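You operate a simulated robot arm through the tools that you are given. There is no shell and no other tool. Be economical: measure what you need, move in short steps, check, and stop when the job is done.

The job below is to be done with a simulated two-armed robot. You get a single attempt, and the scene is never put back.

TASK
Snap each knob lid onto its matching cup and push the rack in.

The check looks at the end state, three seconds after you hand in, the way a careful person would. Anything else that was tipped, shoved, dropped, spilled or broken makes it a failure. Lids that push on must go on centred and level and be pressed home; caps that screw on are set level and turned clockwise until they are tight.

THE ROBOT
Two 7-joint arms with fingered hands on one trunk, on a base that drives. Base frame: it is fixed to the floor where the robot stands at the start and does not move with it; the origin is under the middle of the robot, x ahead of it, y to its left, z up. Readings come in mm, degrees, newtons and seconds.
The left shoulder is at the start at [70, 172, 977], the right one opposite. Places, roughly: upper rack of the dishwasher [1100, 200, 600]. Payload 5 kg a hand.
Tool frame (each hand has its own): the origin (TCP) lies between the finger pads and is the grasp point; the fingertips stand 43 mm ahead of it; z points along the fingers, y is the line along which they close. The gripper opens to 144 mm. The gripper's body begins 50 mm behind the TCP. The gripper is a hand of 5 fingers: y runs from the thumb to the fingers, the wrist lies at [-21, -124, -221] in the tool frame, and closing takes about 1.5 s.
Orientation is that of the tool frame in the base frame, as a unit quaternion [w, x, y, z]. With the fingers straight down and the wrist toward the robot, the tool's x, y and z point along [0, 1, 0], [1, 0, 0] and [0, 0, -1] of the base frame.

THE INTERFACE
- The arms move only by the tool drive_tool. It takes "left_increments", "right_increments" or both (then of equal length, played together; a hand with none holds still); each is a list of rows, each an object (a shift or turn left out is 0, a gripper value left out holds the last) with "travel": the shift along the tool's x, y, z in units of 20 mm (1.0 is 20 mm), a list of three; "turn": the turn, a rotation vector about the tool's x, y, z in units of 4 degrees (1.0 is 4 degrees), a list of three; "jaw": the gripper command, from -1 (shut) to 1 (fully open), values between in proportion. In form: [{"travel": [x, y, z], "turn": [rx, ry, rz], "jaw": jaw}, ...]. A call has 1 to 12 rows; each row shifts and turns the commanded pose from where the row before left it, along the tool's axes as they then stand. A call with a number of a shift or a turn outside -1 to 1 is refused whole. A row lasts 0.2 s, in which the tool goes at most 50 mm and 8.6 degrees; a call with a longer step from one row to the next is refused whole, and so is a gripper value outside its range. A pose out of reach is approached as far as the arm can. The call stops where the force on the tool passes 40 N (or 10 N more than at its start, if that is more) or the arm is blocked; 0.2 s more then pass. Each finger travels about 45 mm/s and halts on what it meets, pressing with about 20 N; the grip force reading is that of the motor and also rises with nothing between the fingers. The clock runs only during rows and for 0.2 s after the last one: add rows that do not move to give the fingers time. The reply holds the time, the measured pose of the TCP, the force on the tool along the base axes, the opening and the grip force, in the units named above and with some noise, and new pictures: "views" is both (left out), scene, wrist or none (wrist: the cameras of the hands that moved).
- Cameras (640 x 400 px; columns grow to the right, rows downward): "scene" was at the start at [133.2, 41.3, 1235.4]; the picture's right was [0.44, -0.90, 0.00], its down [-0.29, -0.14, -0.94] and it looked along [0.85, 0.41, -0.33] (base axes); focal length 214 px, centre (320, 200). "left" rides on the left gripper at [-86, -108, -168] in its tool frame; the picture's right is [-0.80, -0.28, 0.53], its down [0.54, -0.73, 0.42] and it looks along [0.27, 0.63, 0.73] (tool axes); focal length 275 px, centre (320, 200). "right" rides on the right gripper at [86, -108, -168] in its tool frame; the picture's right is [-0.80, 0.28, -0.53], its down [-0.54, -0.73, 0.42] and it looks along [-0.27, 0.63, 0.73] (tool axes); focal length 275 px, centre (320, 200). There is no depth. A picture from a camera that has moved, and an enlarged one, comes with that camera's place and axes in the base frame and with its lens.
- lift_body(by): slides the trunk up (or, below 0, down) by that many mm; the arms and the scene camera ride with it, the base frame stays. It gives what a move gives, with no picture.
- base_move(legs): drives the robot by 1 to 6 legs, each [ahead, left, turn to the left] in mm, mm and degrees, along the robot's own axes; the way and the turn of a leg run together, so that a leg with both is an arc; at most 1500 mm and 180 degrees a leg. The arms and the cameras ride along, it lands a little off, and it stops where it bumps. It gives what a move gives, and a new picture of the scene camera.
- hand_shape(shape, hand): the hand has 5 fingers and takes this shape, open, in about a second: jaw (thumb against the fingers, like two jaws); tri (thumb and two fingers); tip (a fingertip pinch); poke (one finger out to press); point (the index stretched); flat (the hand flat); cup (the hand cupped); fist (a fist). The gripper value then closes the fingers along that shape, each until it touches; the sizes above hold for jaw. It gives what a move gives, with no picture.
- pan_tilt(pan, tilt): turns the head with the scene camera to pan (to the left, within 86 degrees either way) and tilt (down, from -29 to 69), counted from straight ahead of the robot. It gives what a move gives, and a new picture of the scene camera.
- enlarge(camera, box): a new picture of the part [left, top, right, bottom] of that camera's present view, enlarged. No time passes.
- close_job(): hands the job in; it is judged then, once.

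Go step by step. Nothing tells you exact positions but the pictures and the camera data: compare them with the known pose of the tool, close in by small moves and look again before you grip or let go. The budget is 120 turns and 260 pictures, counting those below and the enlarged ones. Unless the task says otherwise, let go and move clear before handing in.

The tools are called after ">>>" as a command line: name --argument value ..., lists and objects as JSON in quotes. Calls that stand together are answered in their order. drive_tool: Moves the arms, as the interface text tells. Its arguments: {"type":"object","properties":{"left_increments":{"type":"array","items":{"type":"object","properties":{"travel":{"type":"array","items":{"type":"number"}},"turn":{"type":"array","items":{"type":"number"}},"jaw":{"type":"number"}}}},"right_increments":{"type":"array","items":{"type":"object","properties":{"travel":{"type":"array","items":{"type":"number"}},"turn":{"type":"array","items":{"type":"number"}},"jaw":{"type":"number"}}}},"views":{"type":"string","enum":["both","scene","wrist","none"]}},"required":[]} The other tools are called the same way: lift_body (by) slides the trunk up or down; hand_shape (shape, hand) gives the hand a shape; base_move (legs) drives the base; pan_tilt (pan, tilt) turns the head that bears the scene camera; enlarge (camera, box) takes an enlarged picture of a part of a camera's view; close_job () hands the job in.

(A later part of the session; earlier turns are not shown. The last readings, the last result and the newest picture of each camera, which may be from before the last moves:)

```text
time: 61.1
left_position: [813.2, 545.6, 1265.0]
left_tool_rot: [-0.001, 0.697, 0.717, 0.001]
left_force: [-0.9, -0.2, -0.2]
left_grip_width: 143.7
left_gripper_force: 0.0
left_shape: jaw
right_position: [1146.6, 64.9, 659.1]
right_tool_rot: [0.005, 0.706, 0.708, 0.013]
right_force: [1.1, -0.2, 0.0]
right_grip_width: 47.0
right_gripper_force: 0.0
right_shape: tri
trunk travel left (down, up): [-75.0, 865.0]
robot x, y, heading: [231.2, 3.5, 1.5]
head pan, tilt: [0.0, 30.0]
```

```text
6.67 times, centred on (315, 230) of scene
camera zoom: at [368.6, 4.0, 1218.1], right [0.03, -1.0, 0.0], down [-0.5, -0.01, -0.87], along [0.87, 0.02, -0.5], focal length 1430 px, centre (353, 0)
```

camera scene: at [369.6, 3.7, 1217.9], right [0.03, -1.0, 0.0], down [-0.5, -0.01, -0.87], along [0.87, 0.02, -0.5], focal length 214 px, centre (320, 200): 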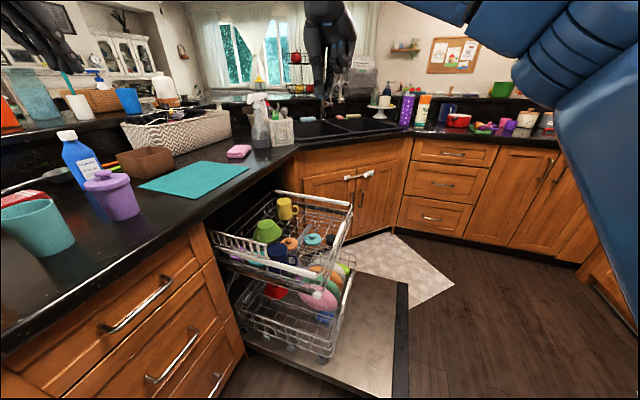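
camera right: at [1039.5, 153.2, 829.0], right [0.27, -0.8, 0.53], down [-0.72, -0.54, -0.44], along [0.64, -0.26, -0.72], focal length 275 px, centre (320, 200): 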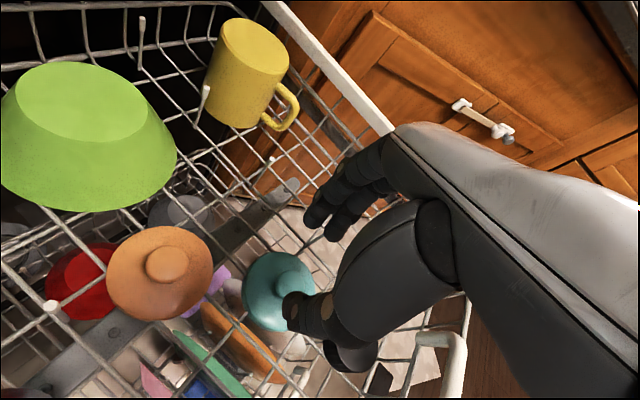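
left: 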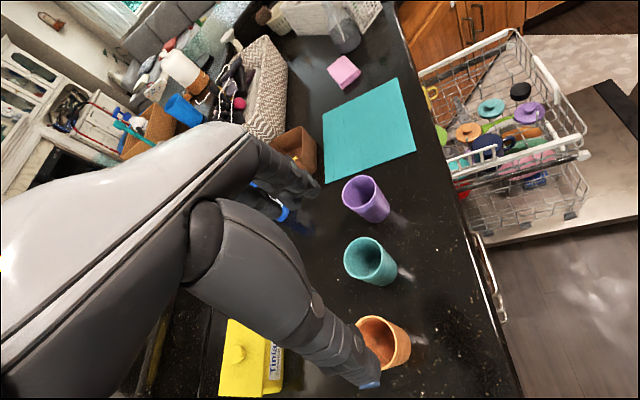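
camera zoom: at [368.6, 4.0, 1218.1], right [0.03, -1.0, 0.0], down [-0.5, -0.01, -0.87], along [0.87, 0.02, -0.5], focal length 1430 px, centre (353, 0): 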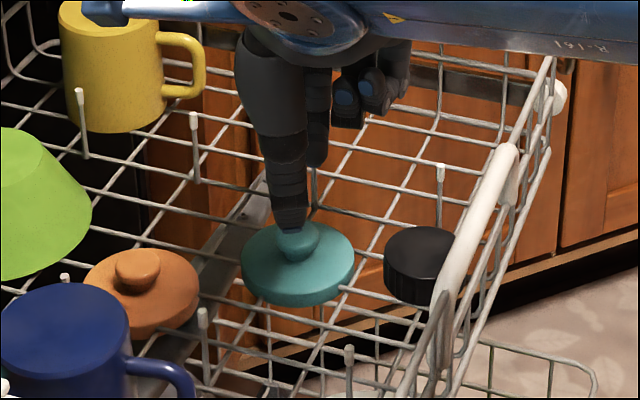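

>>> drive_tool --right_increments '[{"travel": [-0.05, 0, 0.5]}, {"travel": [0, 0, 0.5]}, {}]' --views "none"

>>> enlarge --camera "right" --box '[220, 180, 400, 360]'

```text
time: 61.9
left_position: [815.5, 545.6, 1264.2]
left_tool_rot: [-0.001, 0.698, 0.716, 0.0]
left_force: [0.3, -0.7, 0.2]
left_grip_width: 143.7
left_gripper_force: 0.0
left_shape: jaw
right_position: [1146.9, 64.4, 637.3]
right_tool_rot: [0.004, 0.707, 0.707, 0.012]
right_force: [0.4, -0.4, 0.2]
right_grip_width: 46.9
right_gripper_force: 0.0
right_shape: tri
trunk travel left (down, up): [-75.0, 865.0]
robot x, y, heading: [230.3, -1.4, 1.6]
head pan, tilt: [0.0, 30.0]
```

```text
2.22 times, centred on (310, 270) of right
camera zoom: at [1034.5, 150.1, 802.1], right [0.27, -0.8, 0.53], down [-0.72, -0.54, -0.45], along [0.64, -0.26, -0.72], focal length 612 px, centre (342, 44)
```

zoom: 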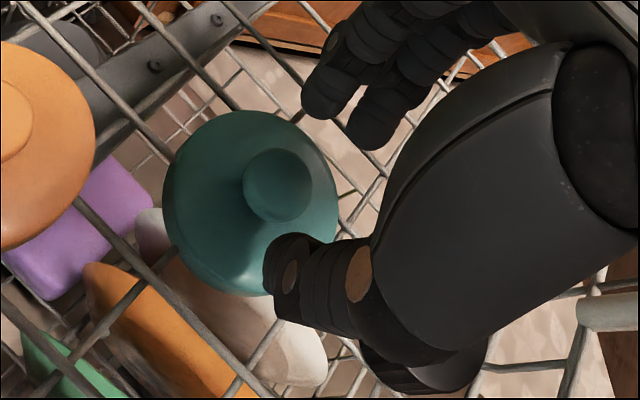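

The view suggests a small sideways offset; I check again before going down.

>>> drive_tool --right_increments '[{}, {}]' --views "none"

>>> enlarge --camera "right" --box '[220, 180, 400, 360]'

>>> enlarge --camera "scene" --box '[285, 200, 345, 260]'

```text
time: 62.5
left_position: [814.1, 544.7, 1264.4]
left_tool_rot: [0.001, 0.698, 0.717, 0.0]
left_force: [0.1, -0.7, 0.4]
left_grip_width: 143.7
left_gripper_force: 0.2
left_shape: jaw
right_position: [1148.4, 64.0, 639.3]
right_tool_rot: [0.005, 0.706, 0.708, 0.013]
right_force: [-0.3, -0.4, -1.5]
right_grip_width: 47.1
right_gripper_force: 0.1
right_shape: tri
trunk travel left (down, up): [-75.0, 865.0]
robot x, y, heading: [229.5, -2.3, 1.4]
head pan, tilt: [0.0, 30.0]
```

```text
2.22 times, centred on (310, 270) of right
camera zoom: at [1034.0, 150.1, 804.3], right [0.27, -0.8, 0.53], down [-0.71, -0.54, -0.45], along [0.65, -0.26, -0.72], focal length 612 px, centre (342, 44)
```

zoom: 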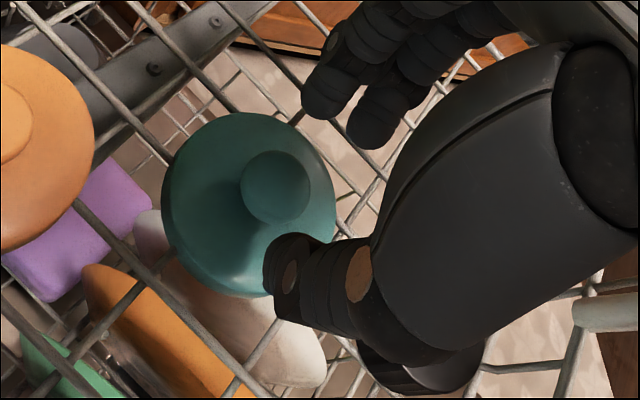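

```text
6.67 times, centred on (315, 230) of scene
camera zoom: at [369.1, 4.1, 1217.9], right [0.03, -1.0, 0.0], down [-0.5, -0.01, -0.87], along [0.87, 0.02, -0.5], focal length 1430 px, centre (353, 0)
```

zoom: 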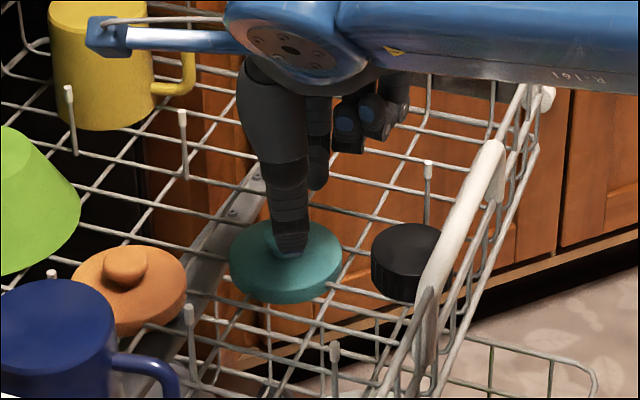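

The rack itself slid in about 8 mm (some part of the hand nudged it). I follow it with the hand by 7.5 mm and go down.

>>> drive_tool --right_increments '[{"travel": [0.375, 0, 0]}, {"travel": [0, 0, 0.5]}, {}]' --views "none"

>>> enlarge --camera "right" --box '[220, 180, 400, 360]'

>>> enlarge --camera "scene" --box '[285, 200, 345, 260]'

```text
time: 63.3
left_position: [814.2, 544.8, 1265.6]
left_tool_rot: [0.0, 0.698, 0.716, 0.0]
left_force: [-0.8, -0.2, -0.3]
left_grip_width: 143.5
left_gripper_force: 0.0
left_shape: jaw
right_position: [1148.4, 71.2, 628.1]
right_tool_rot: [0.004, 0.707, 0.707, 0.012]
right_force: [-0.3, -1.2, -0.1]
right_grip_width: 47.0
right_gripper_force: 0.0
right_shape: tri
trunk travel left (down, up): [-75.0, 865.0]
robot x, y, heading: [230.1, -2.9, 1.5]
head pan, tilt: [0.0, 30.0]
```

```text
2.22 times, centred on (310, 270) of right
camera zoom: at [1034.5, 157.2, 794.7], right [0.27, -0.8, 0.53], down [-0.71, -0.54, -0.45], along [0.65, -0.26, -0.72], focal length 612 px, centre (342, 44)
```

zoom: 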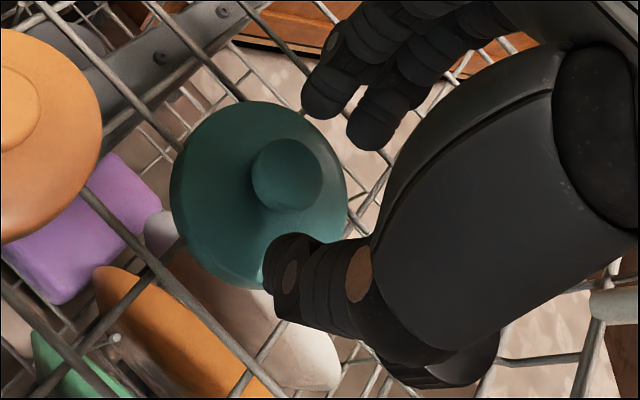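

```text
6.67 times, centred on (315, 230) of scene
camera zoom: at [369.0, 4.2, 1218.0], right [0.03, -1.0, 0.0], down [-0.5, -0.01, -0.87], along [0.87, 0.02, -0.5], focal length 1430 px, centre (353, 0)
```

zoom: 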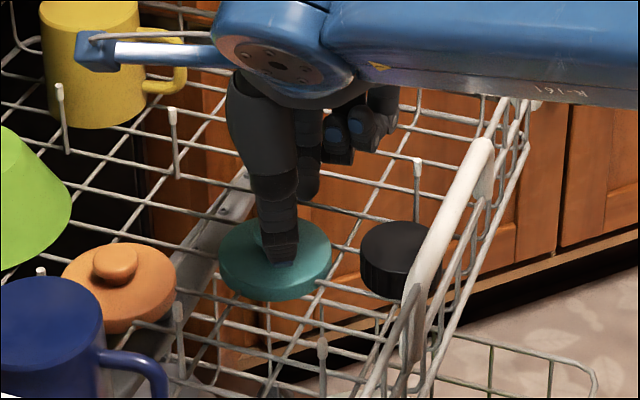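

The tine seems wedged between the two fingers and drags the rack along. I go up, and lean the hand back 20° (towards the robot), so the finger backs clear that tine.

>>> drive_tool --right_increments '[{"travel": [0, 0, -1]}, {"travel": [0, 0, -1]}, {"travel": [0, 0, -1]}, {"turn": [-1, 0, 0]}, {"turn": [-1, 0, 0]}, {"turn": [-1, 0, 0]}, {"turn": [-1, 0, 0]}, {"turn": [-1, 0, 0]}, {"travel": [0.4, -0.564, -0.2]}, {}]' --views "none"

>>> enlarge --camera "right" --box '[200, 180, 400, 380]'

>>> enlarge --camera "scene" --box '[275, 190, 345, 260]'

```text
time: 65.5
left_position: [814.2, 544.1, 1264.7]
left_tool_rot: [0.0, 0.697, 0.717, 0.0]
left_force: [1.1, -1.0, -0.1]
left_grip_width: 143.4
left_gripper_force: 0.2
left_shape: jaw
right_position: [1133.2, 78.9, 687.8]
right_tool_rot: [0.127, 0.695, 0.695, 0.135]
right_force: [-0.9, 0.0, 0.4]
right_grip_width: 47.3
right_gripper_force: 0.1
right_shape: tri
trunk travel left (down, up): [-75.0, 865.0]
robot x, y, heading: [228.5, 3.1, 1.5]
head pan, tilt: [0.0, 30.0]
```

```text
2.00 times, centred on (300, 280) of right
camera zoom: at [971.3, 165.3, 805.1], right [0.07, -0.8, 0.59], down [-0.52, -0.54, -0.67], along [0.85, -0.26, -0.46], focal length 551 px, centre (360, 40)
```

zoom: 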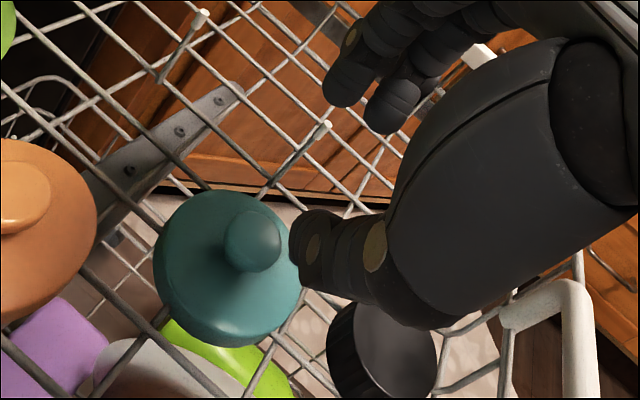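

```text
5.71 times, centred on (310, 225) of scene
camera zoom: at [369.4, 3.9, 1217.9], right [0.03, -1.0, 0.0], down [-0.5, -0.01, -0.87], along [0.87, 0.02, -0.5], focal length 1226 px, centre (377, 57)
```

zoom: 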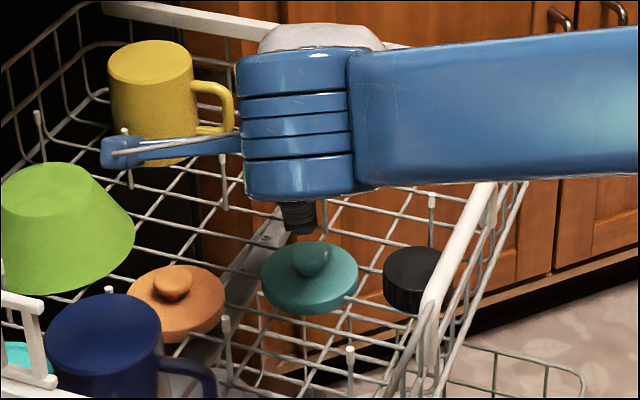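

The hand is now exactly in line above the knob and the tine stays clear. I go straight down 56 mm and check.

>>> drive_tool --right_increments '[{"travel": [0, -0.34, 0.94]}, {"travel": [0, -0.34, 0.94]}, {"travel": [0, -0.272, 0.752]}, {}]' --views "none"

>>> enlarge --camera "right" --box '[200, 180, 400, 380]'

>>> enlarge --camera "scene" --box '[275, 190, 345, 260]'

```text
time: 66.5
left_position: [814.3, 545.2, 1265.7]
left_tool_rot: [0.0, 0.697, 0.717, 0.0]
left_force: [1.0, 0.0, 0.0]
left_grip_width: 143.4
left_gripper_force: 0.1
left_shape: jaw
right_position: [1136.6, 80.4, 631.9]
right_tool_rot: [0.128, 0.695, 0.695, 0.136]
right_force: [-0.3, 0.2, 0.0]
right_grip_width: 47.1
right_gripper_force: 0.2
right_shape: tri
trunk travel left (down, up): [-75.0, 865.0]
robot x, y, heading: [230.2, 1.0, 1.6]
head pan, tilt: [0.0, 30.0]
```

```text
2.00 times, centred on (300, 280) of right
camera zoom: at [973.4, 166.8, 748.8], right [0.07, -0.8, 0.59], down [-0.52, -0.54, -0.67], along [0.85, -0.26, -0.46], focal length 551 px, centre (360, 40)
```

zoom: 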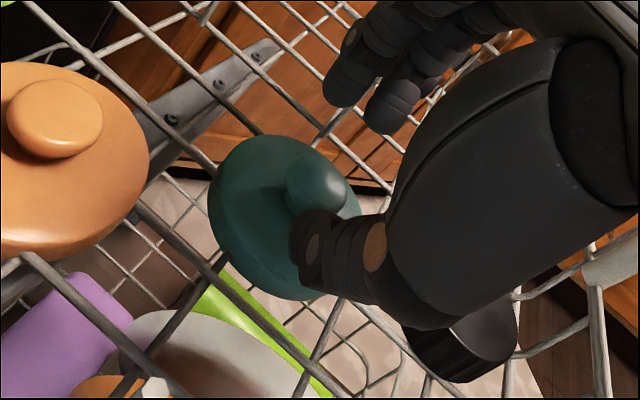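

```text
5.71 times, centred on (310, 225) of scene
camera zoom: at [368.9, 4.1, 1218.0], right [0.03, -1.0, 0.0], down [-0.5, -0.01, -0.87], along [0.87, 0.02, -0.5], focal length 1226 px, centre (377, 57)
```

zoom: 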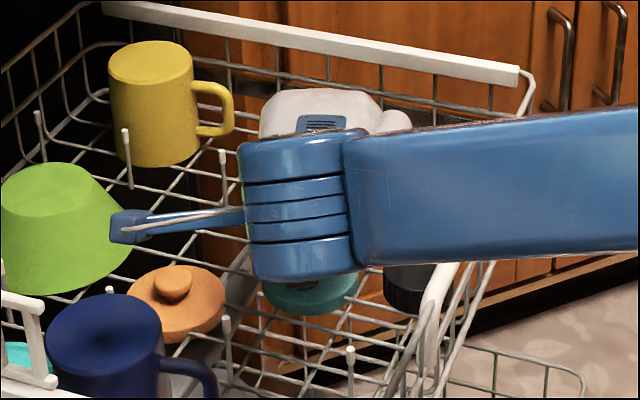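

Perfectly in line, and the rack stays still. Down 22 mm and close.

>>> drive_tool --right_increments '[{"travel": [0, -0.19, 0.517]}, {"travel": [0, -0.19, 0.517]}, {}, {"jaw": -1}, {}, {}, {}, {}, {}]' --views "none"

>>> enlarge --camera "right" --box '[200, 180, 400, 380]'

```text
time: 68.5
left_position: [811.7, 544.3, 1267.1]
left_tool_rot: [0.0, 0.698, 0.716, 0.0]
left_force: [-0.2, 0.5, -0.3]
left_grip_width: 143.9
left_gripper_force: 0.0
left_shape: jaw
right_position: [1136.7, 79.3, 613.2]
right_tool_rot: [0.129, 0.696, 0.693, 0.137]
right_force: [10.0, -4.8, 25.6]
right_grip_width: 27.1
right_gripper_force: 19.9
right_shape: tri
trunk travel left (down, up): [-75.0, 865.0]
robot x, y, heading: [228.9, -0.6, 1.4]
head pan, tilt: [0.0, 30.0]
```

```text
2.00 times, centred on (300, 280) of right
camera zoom: at [973.6, 165.7, 729.5], right [0.07, -0.8, 0.59], down [-0.52, -0.53, -0.67], along [0.85, -0.26, -0.45], focal length 551 px, centre (360, 40)
```

zoom: 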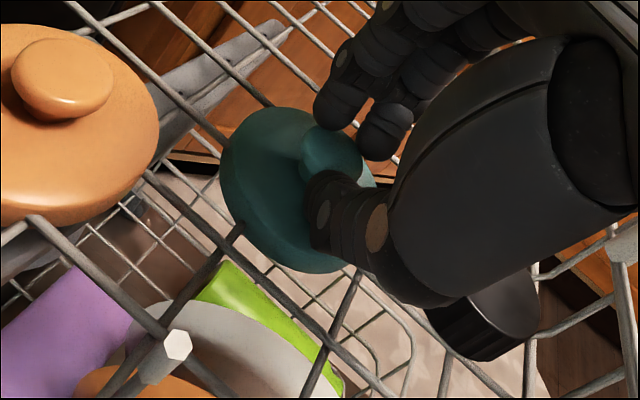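

Gripped at 27 mm with full force. I lift and check that the lid comes along.

>>> drive_tool --right_increments '[{"travel": [0, 0.17, -0.47]}, {"travel": [0, 0.17, -0.47]}, {"travel": [0, 0.34, -0.94]}, {"travel": [0, 0.34, -0.94]}, {}]' --views "none"

>>> enlarge --camera "right" --box '[160, 160, 400, 400]'

```text
time: 69.7
left_position: [814.5, 544.5, 1265.6]
left_tool_rot: [0.0, 0.698, 0.716, 0.0]
left_force: [0.2, 0.2, -0.2]
left_grip_width: 143.6
left_gripper_force: 0.1
left_shape: jaw
right_position: [1133.5, 77.5, 670.3]
right_tool_rot: [0.127, 0.695, 0.695, 0.135]
right_force: [-0.3, -0.3, -1.2]
right_grip_width: 24.9
right_gripper_force: 20.3
right_shape: tri
trunk travel left (down, up): [-75.0, 865.0]
robot x, y, heading: [231.8, 0.9, 1.5]
head pan, tilt: [0.0, 30.0]
```

```text
1.67 times, centred on (280, 280) of right
camera zoom: at [971.6, 164.3, 787.7], right [0.07, -0.8, 0.59], down [-0.52, -0.54, -0.66], along [0.85, -0.26, -0.46], focal length 459 px, centre (387, 67)
```

zoom: 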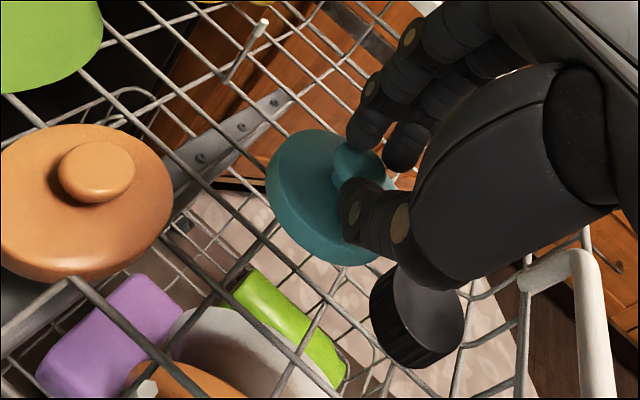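

The lid is lifted. I raise it well above the counter.

>>> drive_tool --right_increments '[{"travel": [0, 0.362, -1]}, {"travel": [0, 0.362, -1]}, {"travel": [0, 0.362, -1]}, {"travel": [0, 0.362, -1]}, {"travel": [0, 0.362, -1]}, {"travel": [0, 0.362, -1]}, {"travel": [0, 0.362, -1]}, {"travel": [0, 0.362, -1]}, {"travel": [0, 0.362, -1]}, {"travel": [0, 0.362, -1]}, {"travel": [0, 0.362, -1]}, {"travel": [0, 0.362, -1]}]' --views "none"

>>> drive_tool --right_increments '[{"travel": [0, 0.362, -1]}, {"travel": [0, 0.362, -1]}, {"travel": [0, 0.362, -1]}, {"travel": [0, 0.362, -1]}, {"travel": [0, 0.362, -1]}, {"travel": [0, 0.362, -1]}, {"travel": [0, 0.362, -1]}, {"travel": [0, 0.362, -1]}, {"travel": [0, 0.362, -1]}, {"travel": [0, 0.362, -1]}, {"travel": [0, 0.362, -1]}, {"travel": [0, 0.362, -1]}]' --views "wrist"

```text
time: 72.3
left_position: [813.9, 545.3, 1264.5]
left_tool_rot: [0.0, 0.698, 0.716, 0.0]
left_force: [-0.6, 0.3, 0.0]
left_grip_width: 143.7
left_gripper_force: 0.0
left_shape: jaw
right_position: [1127.0, 76.0, 927.4]
right_tool_rot: [0.128, 0.695, 0.694, 0.135]
right_force: [-0.4, -0.1, -0.2]
right_grip_width: 24.9
right_gripper_force: 20.2
right_shape: tri
trunk travel left (down, up): [-75.0, 865.0]
robot x, y, heading: [231.2, 0.2, 1.3]
head pan, tilt: [0.0, 30.0]
```

```text
time: 74.9
left_position: [814.0, 544.6, 1264.9]
left_tool_rot: [0.0, 0.698, 0.716, 0.0]
left_force: [-0.1, -0.2, 0.0]
left_grip_width: 143.7
left_gripper_force: 0.1
left_shape: jaw
right_position: [1117.6, 74.0, 1180.7]
right_tool_rot: [0.127, 0.694, 0.696, 0.136]
right_force: [0.1, 0.7, -0.9]
right_grip_width: 25.4
right_gripper_force: 20.2
right_shape: tri
trunk travel left (down, up): [-75.0, 865.0]
robot x, y, heading: [227.7, -1.7, 1.4]
head pan, tilt: [0.0, 30.0]
camera right: at [956.1, 160.5, 1298.1], right [0.07, -0.8, 0.59], down [-0.52, -0.54, -0.67], along [0.85, -0.26, -0.46], focal length 275 px, centre (320, 200)
```

right: 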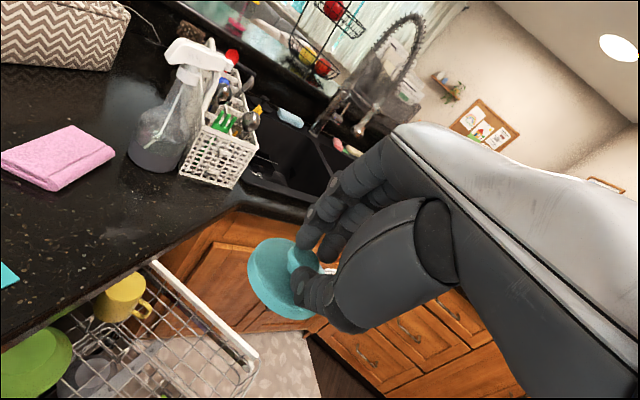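

I draw the lid in about 150 mm, then turn the base left 46° to bring it near the teal cup.

>>> drive_tool --right_increments '[{"travel": [0, -0.94, -0.34]}, {"travel": [0, -0.94, -0.34]}, {"travel": [0, -0.94, -0.34]}, {"travel": [0, -0.94, -0.34]}, {"travel": [0, -0.94, -0.34]}, {"travel": [0, -0.94, -0.34]}, {"travel": [0, -0.94, -0.34]}, {"travel": [0, -0.94, -0.34]}]' --views "none"

>>> base_move --legs '[[0, 0, 45.5]]'

>>> enlarge --camera "right" --box '[120, 80, 440, 400]'

```text
time: 76.7
left_position: [813.8, 546.1, 1266.6]
left_tool_rot: [0.0, 0.698, 0.716, 0.0]
left_force: [-0.2, -0.2, 0.4]
left_grip_width: 143.6
left_gripper_force: 0.1
left_shape: jaw
right_position: [960.4, 70.1, 1175.6]
right_tool_rot: [0.128, 0.696, 0.694, 0.136]
right_force: [-0.3, 0.4, -0.1]
right_grip_width: 25.2
right_gripper_force: 20.2
right_shape: tri
trunk travel left (down, up): [-75.0, 865.0]
robot x, y, heading: [232.2, 2.0, 1.5]
head pan, tilt: [0.0, 30.0]
```

```text
time: 79.2
left_position: [255.0, 798.7, 1266.2]
left_tool_rot: [-0.001, 0.369, 0.929, 0.0]
left_force: [-0.2, 0.2, -0.1]
left_grip_width: 143.8
left_gripper_force: 0.1
left_shape: jaw
right_position: [693.9, 569.1, 1176.1]
right_tool_rot: [0.065, 0.374, 0.908, 0.174]
right_force: [0.0, -0.9, 0.3]
right_grip_width: 25.0
right_gripper_force: 19.9
right_shape: tri
trunk travel left (down, up): [-75.0, 865.0]
robot x, y, heading: [232.8, 1.7, 46.9]
head pan, tilt: [0.0, 30.0]
camera scene: at [324.6, 102.9, 1218.0], right [0.73, -0.69, 0.0], down [-0.34, -0.36, -0.87], along [0.59, 0.63, -0.5], focal length 214 px, centre (320, 200)
```

scene: 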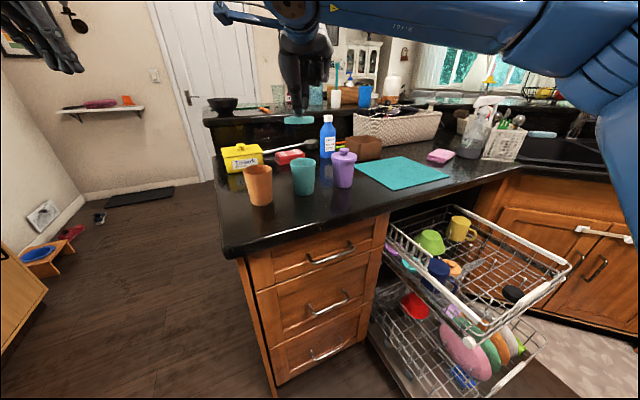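

```text
1.25 times, centred on (280, 240) of right
camera zoom: at [519.3, 515.6, 1292.6], right [0.62, -0.52, 0.59], down [0.01, -0.75, -0.67], along [0.79, 0.42, -0.46], focal length 344 px, centre (370, 150)
```

zoom: 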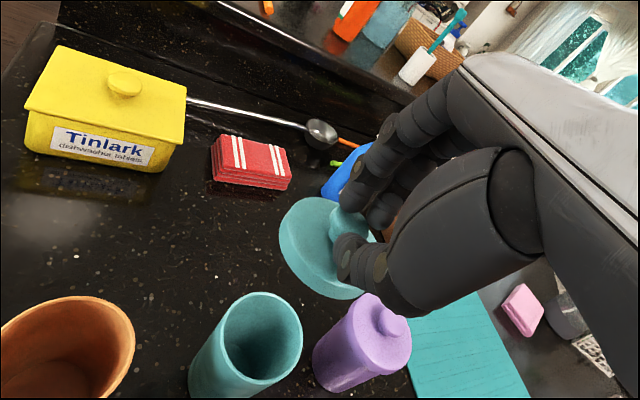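

I look closer at lid and cup from the head camera.

>>> enlarge --camera "scene" --box '[270, 100, 350, 210]'

```text
3.64 times, centred on (310, 155) of scene
camera zoom: at [324.6, 102.9, 1218.0], right [0.73, -0.69, 0.0], down [-0.34, -0.36, -0.87], along [0.59, 0.63, -0.5], focal length 780 px, centre (356, 364)
```

zoom: 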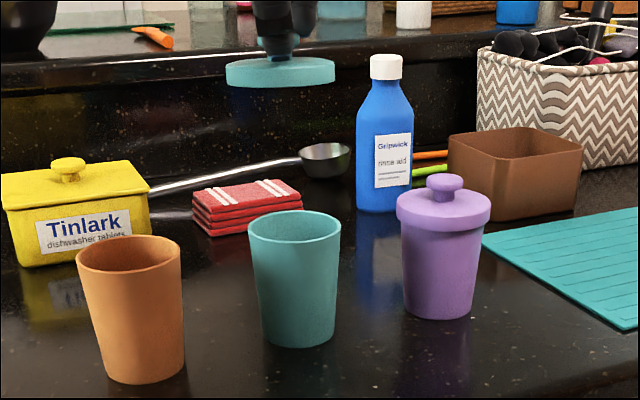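

Teal cup axis about [693,566]; lid about [697,582]. I move over and lower 85 mm.

>>> drive_tool --right_increments '[{"travel": [-0.4, -0.65, -0.235]}, {"travel": [0, -0.34, 0.94]}, {"travel": [0, -0.34, 0.94]}, {"travel": [0, -0.34, 0.94]}, {"travel": [0, -0.34, 0.94]}, {"travel": [0, -0.085, 0.235]}, {}]' --views "none"

>>> enlarge --camera "scene" --box '[285, 130, 325, 190]'

>>> enlarge --camera "right" --box '[180, 220, 360, 400]'

```text
time: 80.8
left_position: [255.4, 799.1, 1266.2]
left_tool_rot: [0.0, 0.369, 0.93, 0.001]
left_force: [-0.2, 0.3, 0.8]
left_grip_width: 143.6
left_gripper_force: 0.0
left_shape: jaw
right_position: [691.0, 556.1, 1089.4]
right_tool_rot: [0.065, 0.375, 0.908, 0.173]
right_force: [0.3, 1.0, -0.3]
right_grip_width: 25.0
right_gripper_force: 20.1
right_shape: tri
trunk travel left (down, up): [-75.0, 865.0]
robot x, y, heading: [226.4, 1.8, 46.7]
head pan, tilt: [0.0, 30.0]
```

```text
6.67 times, centred on (305, 160) of scene
camera zoom: at [325.0, 102.9, 1217.9], right [0.73, -0.69, 0.0], down [-0.34, -0.36, -0.87], along [0.59, 0.63, -0.5], focal length 1430 px, centre (420, 467)
```

zoom: 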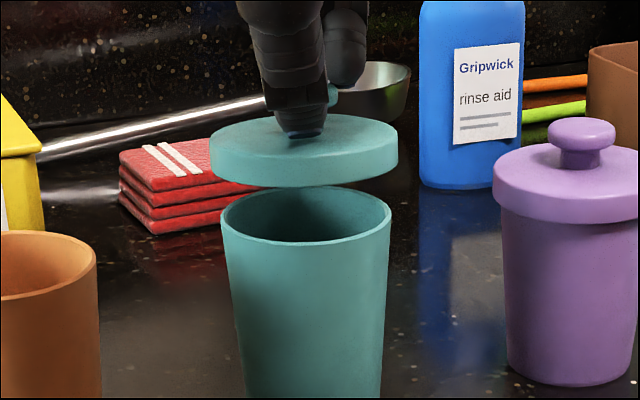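

```text
2.22 times, centred on (270, 310) of right
camera zoom: at [516.6, 502.8, 1207.1], right [0.62, -0.52, 0.59], down [0.01, -0.75, -0.67], along [0.79, 0.42, -0.46], focal length 612 px, centre (431, -44)
```

zoom: 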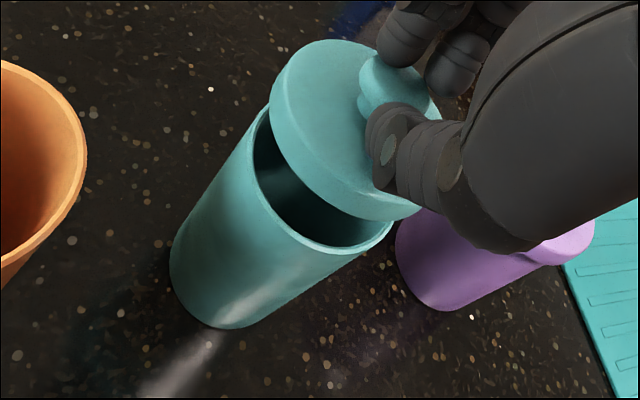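

I shift about 4 mm nearer, level by 2° and lower 10 mm.

>>> drive_tool --right_increments '[{"travel": [-0.1, -0.188, -0.068], "turn": [0, 0.5, 0.17]}, {"travel": [0, -0.17, 0.47]}, {}]' --views "none"

>>> enlarge --camera "scene" --box '[285, 130, 325, 190]'

>>> enlarge --camera "right" --box '[180, 240, 340, 400]'

```text
time: 81.6
left_position: [254.9, 799.6, 1266.1]
left_tool_rot: [0.0, 0.368, 0.93, 0.0]
left_force: [-0.6, -0.8, -0.1]
left_grip_width: 143.6
left_gripper_force: 0.0
left_shape: jaw
right_position: [690.1, 551.8, 1081.9]
right_tool_rot: [0.049, 0.378, 0.906, 0.181]
right_force: [0.2, 0.4, -0.1]
right_grip_width: 25.3
right_gripper_force: 20.3
right_shape: tri
trunk travel left (down, up): [-75.0, 865.0]
robot x, y, heading: [229.9, -1.2, 46.7]
head pan, tilt: [0.0, 30.0]
```

```text
6.67 times, centred on (305, 160) of scene
camera zoom: at [324.9, 102.4, 1218.0], right [0.73, -0.69, 0.0], down [-0.34, -0.36, -0.87], along [0.59, 0.63, -0.5], focal length 1430 px, centre (420, 467)
```

zoom: 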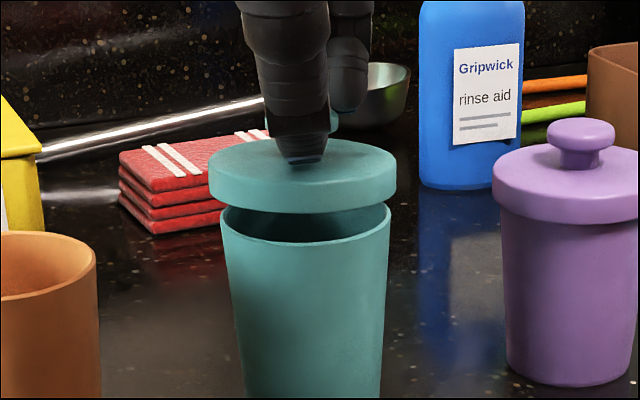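

```text
2.50 times, centred on (260, 320) of right
camera zoom: at [517.9, 494.7, 1200.7], right [0.63, -0.53, 0.56], down [0.0, -0.73, -0.68], along [0.77, 0.43, -0.46], focal length 688 px, centre (470, -100)
```

zoom: 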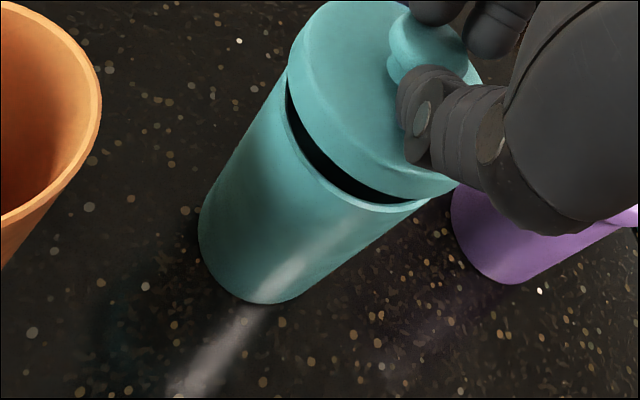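

Slight further correction (about 3.6 mm in -y), then 7 mm lower.

>>> drive_tool --right_increments '[{"travel": [-0.105, -0.14, -0.05]}, {"travel": [0, -0.12, 0.33]}, {}]' --views "none"

>>> enlarge --camera "scene" --box '[285, 130, 325, 190]'

>>> enlarge --camera "right" --box '[180, 240, 340, 400]'

```text
time: 82.4
left_position: [254.5, 797.5, 1264.9]
left_tool_rot: [0.0, 0.369, 0.929, 0.0]
left_force: [-0.4, 0.1, 0.0]
left_grip_width: 143.8
left_gripper_force: 0.1
left_shape: jaw
right_position: [688.5, 549.5, 1074.0]
right_tool_rot: [0.049, 0.378, 0.907, 0.181]
right_force: [-0.9, 0.9, 0.6]
right_grip_width: 25.0
right_gripper_force: 20.2
right_shape: tri
trunk travel left (down, up): [-75.0, 865.0]
robot x, y, heading: [227.9, -2.2, 46.6]
head pan, tilt: [0.0, 30.0]
```

```text
6.67 times, centred on (305, 160) of scene
camera zoom: at [324.8, 102.6, 1218.0], right [0.73, -0.69, 0.0], down [-0.34, -0.36, -0.87], along [0.59, 0.63, -0.5], focal length 1430 px, centre (420, 467)
```

zoom: 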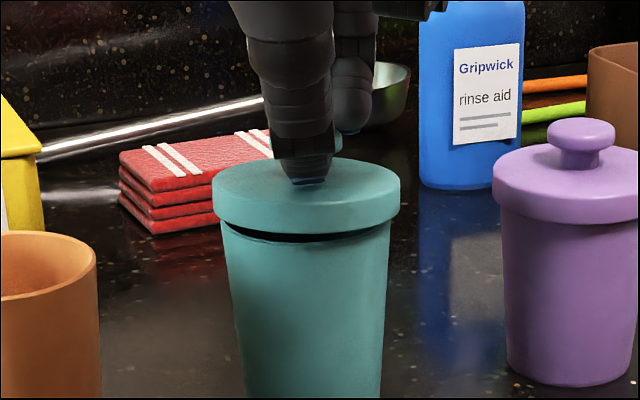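

```text
2.50 times, centred on (260, 320) of right
camera zoom: at [517.0, 491.7, 1193.1], right [0.63, -0.53, 0.56], down [0.0, -0.73, -0.68], along [0.77, 0.43, -0.46], focal length 688 px, centre (470, -100)
```

zoom: 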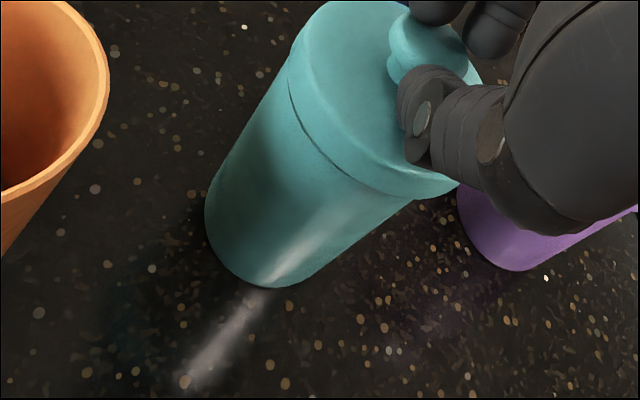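

Lateral alignment is exact now. I lower gently onto the rim.

>>> drive_tool --right_increments '[{"travel": [0, 0.06, 0.02]}, {"travel": [0, -0.085, 0.235]}, {"travel": [0, -0.085, 0.235]}, {}]' --views "none"

>>> enlarge --camera "scene" --box '[285, 130, 325, 190]'

>>> enlarge --camera "right" --box '[180, 240, 340, 400]'

```text
time: 83.4
left_position: [254.8, 797.8, 1265.4]
left_tool_rot: [0.0, 0.369, 0.93, -0.001]
left_force: [0.2, 0.0, 0.4]
left_grip_width: 143.5
left_gripper_force: 0.0
left_shape: jaw
right_position: [688.7, 551.2, 1062.4]
right_tool_rot: [0.047, 0.378, 0.907, 0.181]
right_force: [-0.2, 0.1, 0.6]
right_grip_width: 25.3
right_gripper_force: 19.6
right_shape: tri
trunk travel left (down, up): [-75.0, 865.0]
robot x, y, heading: [223.6, 0.6, 46.8]
head pan, tilt: [0.0, 30.0]
```

```text
6.67 times, centred on (305, 160) of scene
camera zoom: at [324.9, 102.7, 1218.0], right [0.73, -0.69, 0.0], down [-0.34, -0.36, -0.87], along [0.59, 0.63, -0.5], focal length 1430 px, centre (420, 467)
```

zoom: 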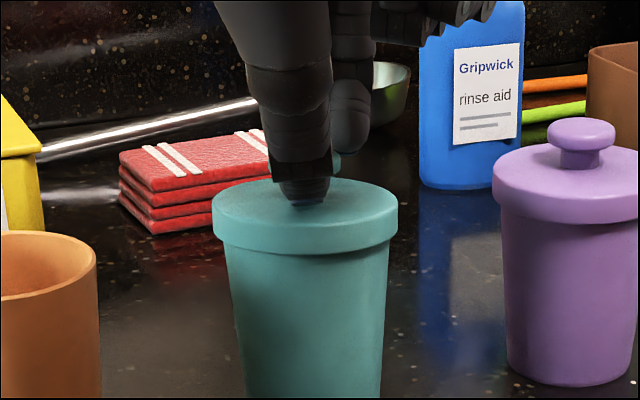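

```text
2.50 times, centred on (260, 320) of right
camera zoom: at [517.6, 494.0, 1183.0], right [0.63, -0.53, 0.56], down [0.0, -0.73, -0.68], along [0.77, 0.43, -0.46], focal length 688 px, centre (470, -100)
```

zoom: 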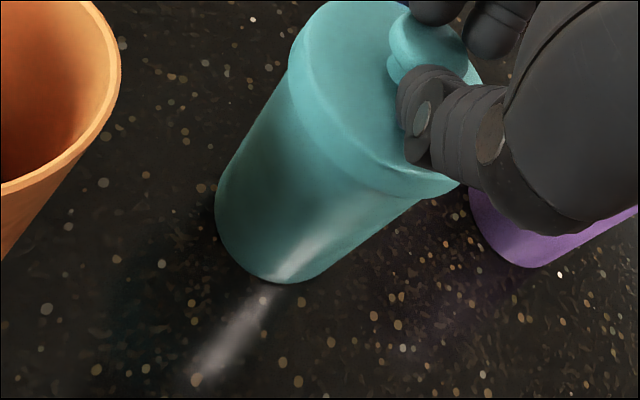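

The skirt is over the rim with no force. I press down to seat it.

>>> drive_tool --right_increments '[{"travel": [0, -0.068, 0.188]}, {"travel": [0, -0.068, 0.188]}, {"travel": [0, -0.068, 0.188]}, {"travel": [0, -0.068, 0.188]}, {"travel": [0, -0.068, 0.188]}]' --views "none"

>>> enlarge --camera "scene" --box '[285, 130, 325, 190]'

>>> enlarge --camera "right" --box '[180, 240, 340, 400]'

```text
time: 84.3
left_position: [254.8, 798.1, 1265.3]
left_tool_rot: [0.0, 0.369, 0.929, 0.0]
left_force: [0.7, 0.6, -0.4]
left_grip_width: 143.5
left_gripper_force: 0.0
left_shape: jaw
right_position: [690.0, 551.5, 1059.0]
right_tool_rot: [0.049, 0.378, 0.905, 0.191]
right_force: [-1.3, -2.6, 20.8]
right_grip_width: 26.0
right_gripper_force: 19.7
right_shape: tri
trunk travel left (down, up): [-75.0, 865.0]
robot x, y, heading: [229.7, 1.5, 46.7]
head pan, tilt: [0.0, 30.0]
stopped in row 4 (right hand): the force on the tool passed its limit (the readings are from after the stop); the commanded pose is now the measured one
```

```text
6.67 times, centred on (305, 160) of scene
camera zoom: at [324.5, 102.1, 1217.9], right [0.73, -0.69, 0.0], down [-0.34, -0.36, -0.87], along [0.59, 0.63, -0.5], focal length 1430 px, centre (420, 467)
```

zoom: 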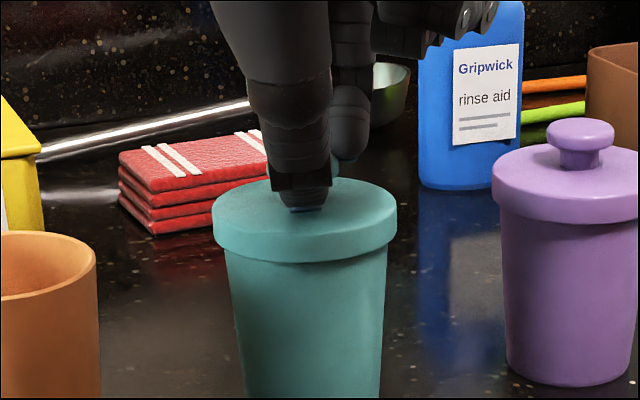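

```text
2.50 times, centred on (260, 320) of right
camera zoom: at [517.4, 492.9, 1177.1], right [0.63, -0.54, 0.56], down [0.0, -0.72, -0.7], along [0.78, 0.44, -0.45], focal length 688 px, centre (470, -100)
```

zoom: 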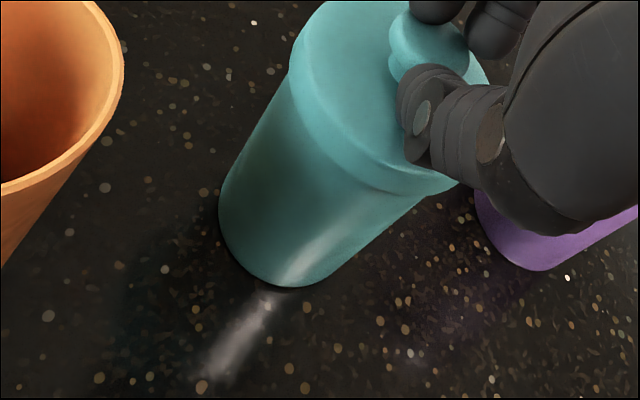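

Force limit reached. I open, back off and inspect.

>>> drive_tool --right_increments '[{"jaw": -0.3}, {}, {}, {"travel": [0, 0.34, -0.94]}, {"travel": [0, 0.34, -0.94]}, {"travel": [0, 0.34, -0.94]}, {"travel": [0, 0.34, -0.94]}, {}]' --views "none"

>>> enlarge --camera "scene" --box '[285, 130, 325, 190]'

>>> enlarge --camera "right" --box '[160, 240, 320, 400]'

```text
time: 86.1
left_position: [256.0, 800.0, 1265.5]
left_tool_rot: [0.0, 0.368, 0.93, 0.0]
left_force: [-0.1, 0.4, 0.0]
left_grip_width: 143.6
left_gripper_force: 0.1
left_shape: jaw
right_position: [690.5, 546.2, 1133.6]
right_tool_rot: [0.048, 0.378, 0.906, 0.185]
right_force: [-0.4, 0.3, -0.4]
right_grip_width: 50.5
right_gripper_force: 0.0
right_shape: tri
trunk travel left (down, up): [-75.0, 865.0]
robot x, y, heading: [229.0, 0.7, 46.9]
head pan, tilt: [0.0, 30.0]
```

```text
6.67 times, centred on (305, 160) of scene
camera zoom: at [325.2, 103.0, 1217.9], right [0.73, -0.69, 0.0], down [-0.34, -0.36, -0.87], along [0.59, 0.63, -0.5], focal length 1430 px, centre (420, 467)
```

zoom: 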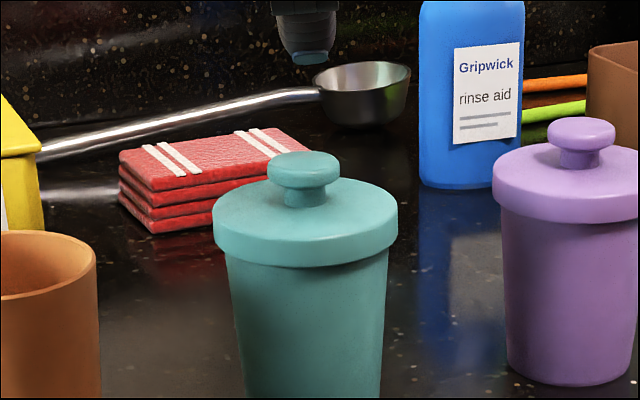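

```text
2.50 times, centred on (240, 320) of right
camera zoom: at [518.6, 489.0, 1253.3], right [0.63, -0.54, 0.56], down [0.0, -0.72, -0.69], along [0.77, 0.44, -0.46], focal length 688 px, centre (520, -100)
```

zoom: 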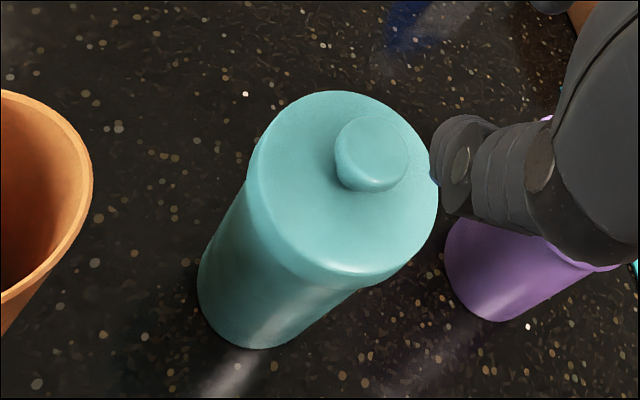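

It looks centred, level and deep. I press once more on the knob with closed upright fingertips.

>>> drive_tool --right_increments '[{"turn": [1, 0, 0], "jaw": -1}, {"turn": [1, 0, 0]}, {"turn": [1, 0, 0]}, {"turn": [1, 0, 0]}, {"turn": [1, 0, 0]}, {"travel": [0.57, 0.9, 0], "turn": [0, -0.5, 0]}, {"travel": [0, 0, 1]}, {"travel": [0, 0, 1]}, {}]' --views "none"

>>> enlarge --camera "scene" --box '[280, 110, 330, 190]'

>>> enlarge --camera "right" --box '[180, 200, 340, 360]'

```text
time: 88.1
left_position: [255.9, 799.1, 1264.7]
left_tool_rot: [0.0, 0.369, 0.929, 0.0]
left_force: [0.6, -0.3, 0.0]
left_grip_width: 143.8
left_gripper_force: 0.1
left_shape: jaw
right_position: [694.0, 567.8, 1094.7]
right_tool_rot: [-0.002, 0.381, 0.924, 0.02]
right_force: [-0.1, -0.3, -0.1]
right_grip_width: 0.2
right_gripper_force: 20.0
right_shape: tri
trunk travel left (down, up): [-75.0, 865.0]
robot x, y, heading: [232.7, 0.9, 46.8]
head pan, tilt: [0.0, 30.0]
```

```text
5.00 times, centred on (305, 150) of scene
camera zoom: at [324.6, 102.6, 1218.0], right [0.73, -0.69, 0.0], down [-0.34, -0.36, -0.87], along [0.59, 0.63, -0.5], focal length 1072 px, centre (395, 450)
```

zoom: 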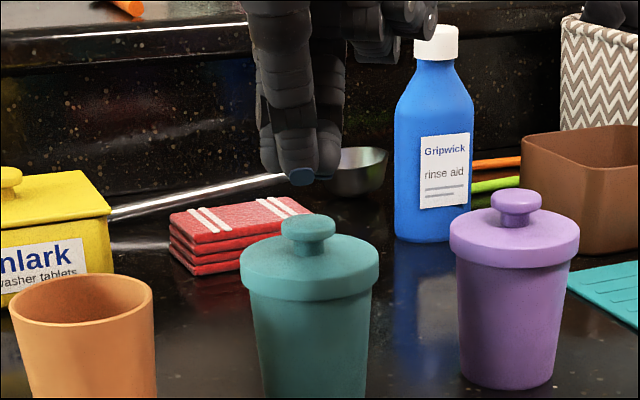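

```text
2.50 times, centred on (260, 280) of right
camera zoom: at [554.3, 547.5, 1260.4], right [0.76, -0.38, 0.53], down [-0.12, -0.88, -0.46], along [0.64, 0.28, -0.71], focal length 688 px, centre (470, 0)
```

zoom: 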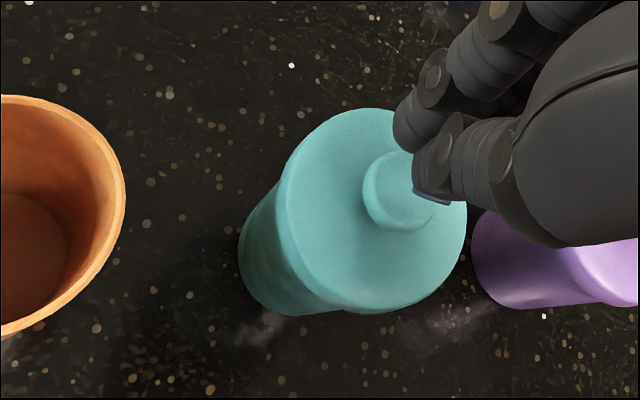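

>>> drive_tool --right_increments '[{"travel": [0, 0.15, 0.5]}, {"travel": [0, 0, 0.4]}, {"travel": [0, 0, 0.2]}, {"travel": [0, 0, 0.15]}, {"travel": [0, 0, 0.15]}, {"travel": [0, 0, 0.15]}, {"travel": [0, 0, 0.15]}, {"travel": [0, 0, 0.15]}]' --views "none"

>>> enlarge --camera "scene" --box '[285, 130, 325, 190]'

```text
time: 89.5
left_position: [255.0, 798.0, 1264.9]
left_tool_rot: [-0.001, 0.369, 0.929, 0.0]
left_force: [-0.4, 0.3, -0.6]
left_grip_width: 143.6
left_gripper_force: 0.0
left_shape: jaw
right_position: [697.9, 572.3, 1074.2]
right_tool_rot: [-0.002, 0.382, 0.924, 0.026]
right_force: [-1.5, -3.4, 19.9]
right_grip_width: 0.1
right_gripper_force: 19.4
right_shape: tri
trunk travel left (down, up): [-75.0, 865.0]
robot x, y, heading: [227.5, 1.2, 46.7]
head pan, tilt: [0.0, 30.0]
stopped in row 7 (right hand): the force on the tool passed its limit (the readings are from after the stop); the commanded pose is now the measured one
```

```text
6.67 times, centred on (305, 160) of scene
camera zoom: at [324.4, 102.0, 1217.9], right [0.73, -0.69, 0.0], down [-0.34, -0.36, -0.87], along [0.59, 0.63, -0.5], focal length 1430 px, centre (420, 467)
```

zoom: 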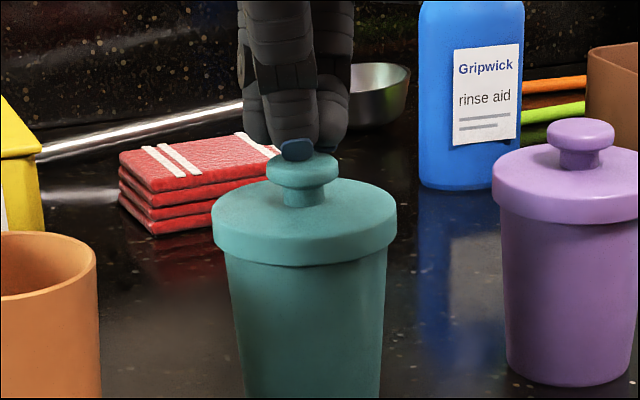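

Teal is home at the same height as purple. I raise, turn back and go for the orange lid.

>>> drive_tool --right_increments '[{"travel": [0, 0, -1]}, {"travel": [0, 0, -1]}, {"travel": [0, 0, -1]}, {"travel": [0, 0, -1]}, {"travel": [0, 0, -1]}, {"travel": [0, 0, -1]}, {"travel": [0, 0, -1]}]' --views "none"

>>> base_move --legs '[[0, 0, -46.5]]'

>>> drive_tool --right_increments '[{"travel": [0.5, 0.7, 1], "jaw": -0.2}, {"travel": [0.5, 0.7, 1]}, {"travel": [0.5, 0.7, 1]}, {"travel": [0.5, 0.7, 1]}, {"travel": [0.5, 0.7, 1]}, {"travel": [0.5, 0.7, 1]}, {"travel": [0.5, 0.7, 1]}, {"travel": [0.5, 0.7, 1]}, {"travel": [0.5, 0.7, 1]}, {"travel": [0.5, 0.7, 1]}, {"travel": [0, 0, 0]}]' --views "wrist"

>>> enlarge --camera "right" --box '[60, 160, 360, 400]'

```text
time: 91.2
left_position: [255.2, 798.7, 1264.8]
left_tool_rot: [0.0, 0.369, 0.93, 0.0]
left_force: [-0.5, -0.3, 0.2]
left_grip_width: 143.8
left_gripper_force: 0.0
left_shape: jaw
right_position: [696.9, 565.1, 1209.3]
right_tool_rot: [-0.002, 0.382, 0.924, 0.024]
right_force: [-0.1, -0.1, -1.2]
right_grip_width: 0.1
right_gripper_force: 19.8
right_shape: tri
trunk travel left (down, up): [-75.0, 865.0]
robot x, y, heading: [226.2, 0.8, 46.6]
head pan, tilt: [0.0, 30.0]
```

```text
time: 93.7
left_position: [829.0, 527.9, 1265.9]
left_tool_rot: [-0.001, 0.708, 0.707, 0.0]
left_force: [0.8, -0.2, -0.8]
left_grip_width: 143.7
left_gripper_force: 0.1
left_shape: jaw
right_position: [961.2, 47.7, 1209.8]
right_tool_rot: [0.007, 0.717, 0.697, 0.024]
right_force: [-0.3, -0.4, -0.3]
right_grip_width: 0.0
right_gripper_force: 20.1
right_shape: tri
trunk travel left (down, up): [-75.0, 865.0]
robot x, y, heading: [225.7, 1.2, 0.0]
head pan, tilt: [0.0, 30.0]
camera scene: at [369.4, -0.2, 1217.9], right [0.0, -1.0, 0.0], down [-0.5, 0.0, -0.87], along [0.87, 0.0, -0.5], focal length 214 px, centre (320, 200)
```

scene: 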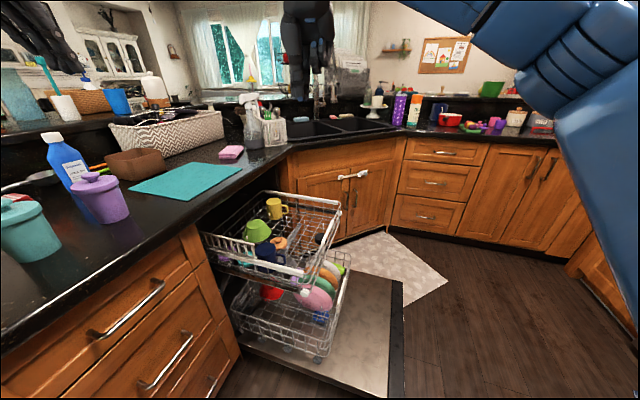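

```text
time: 96.1
left_position: [827.9, 527.0, 1266.3]
left_tool_rot: [0.0, 0.708, 0.706, 0.0]
left_force: [-0.3, -0.2, -0.1]
left_grip_width: 143.5
left_gripper_force: 0.0
left_shape: jaw
right_position: [1113.3, 146.7, 1020.2]
right_tool_rot: [0.006, 0.717, 0.697, 0.024]
right_force: [0.0, -0.6, 0.0]
right_grip_width: 57.4
right_gripper_force: 0.0
right_shape: tri
trunk travel left (down, up): [-75.0, 865.0]
robot x, y, heading: [227.8, -1.9, -0.1]
head pan, tilt: [0.0, 30.0]
camera right: at [999.2, 234.2, 1184.5], right [0.24, -0.82, 0.53], down [-0.72, -0.51, -0.47], along [0.65, -0.27, -0.71], focal length 275 px, centre (320, 200)
```

right: 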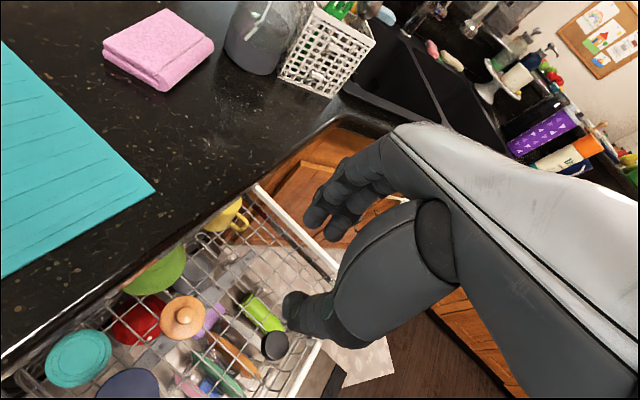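

```text
1.67 times, centred on (210, 280) of right
camera zoom: at [999.2, 234.2, 1184.5], right [0.24, -0.82, 0.53], down [-0.72, -0.51, -0.47], along [0.65, -0.27, -0.71], focal length 459 px, centre (503, 67)
```

zoom: 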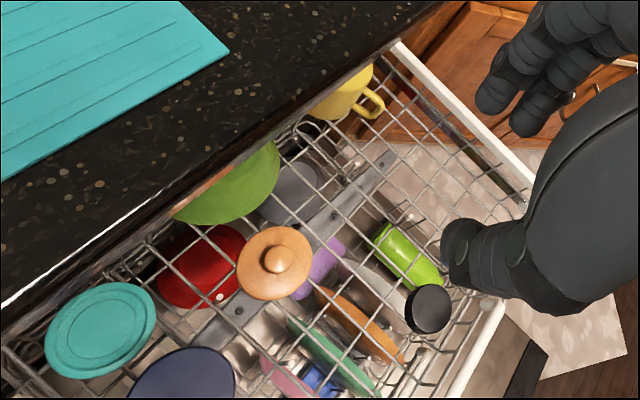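

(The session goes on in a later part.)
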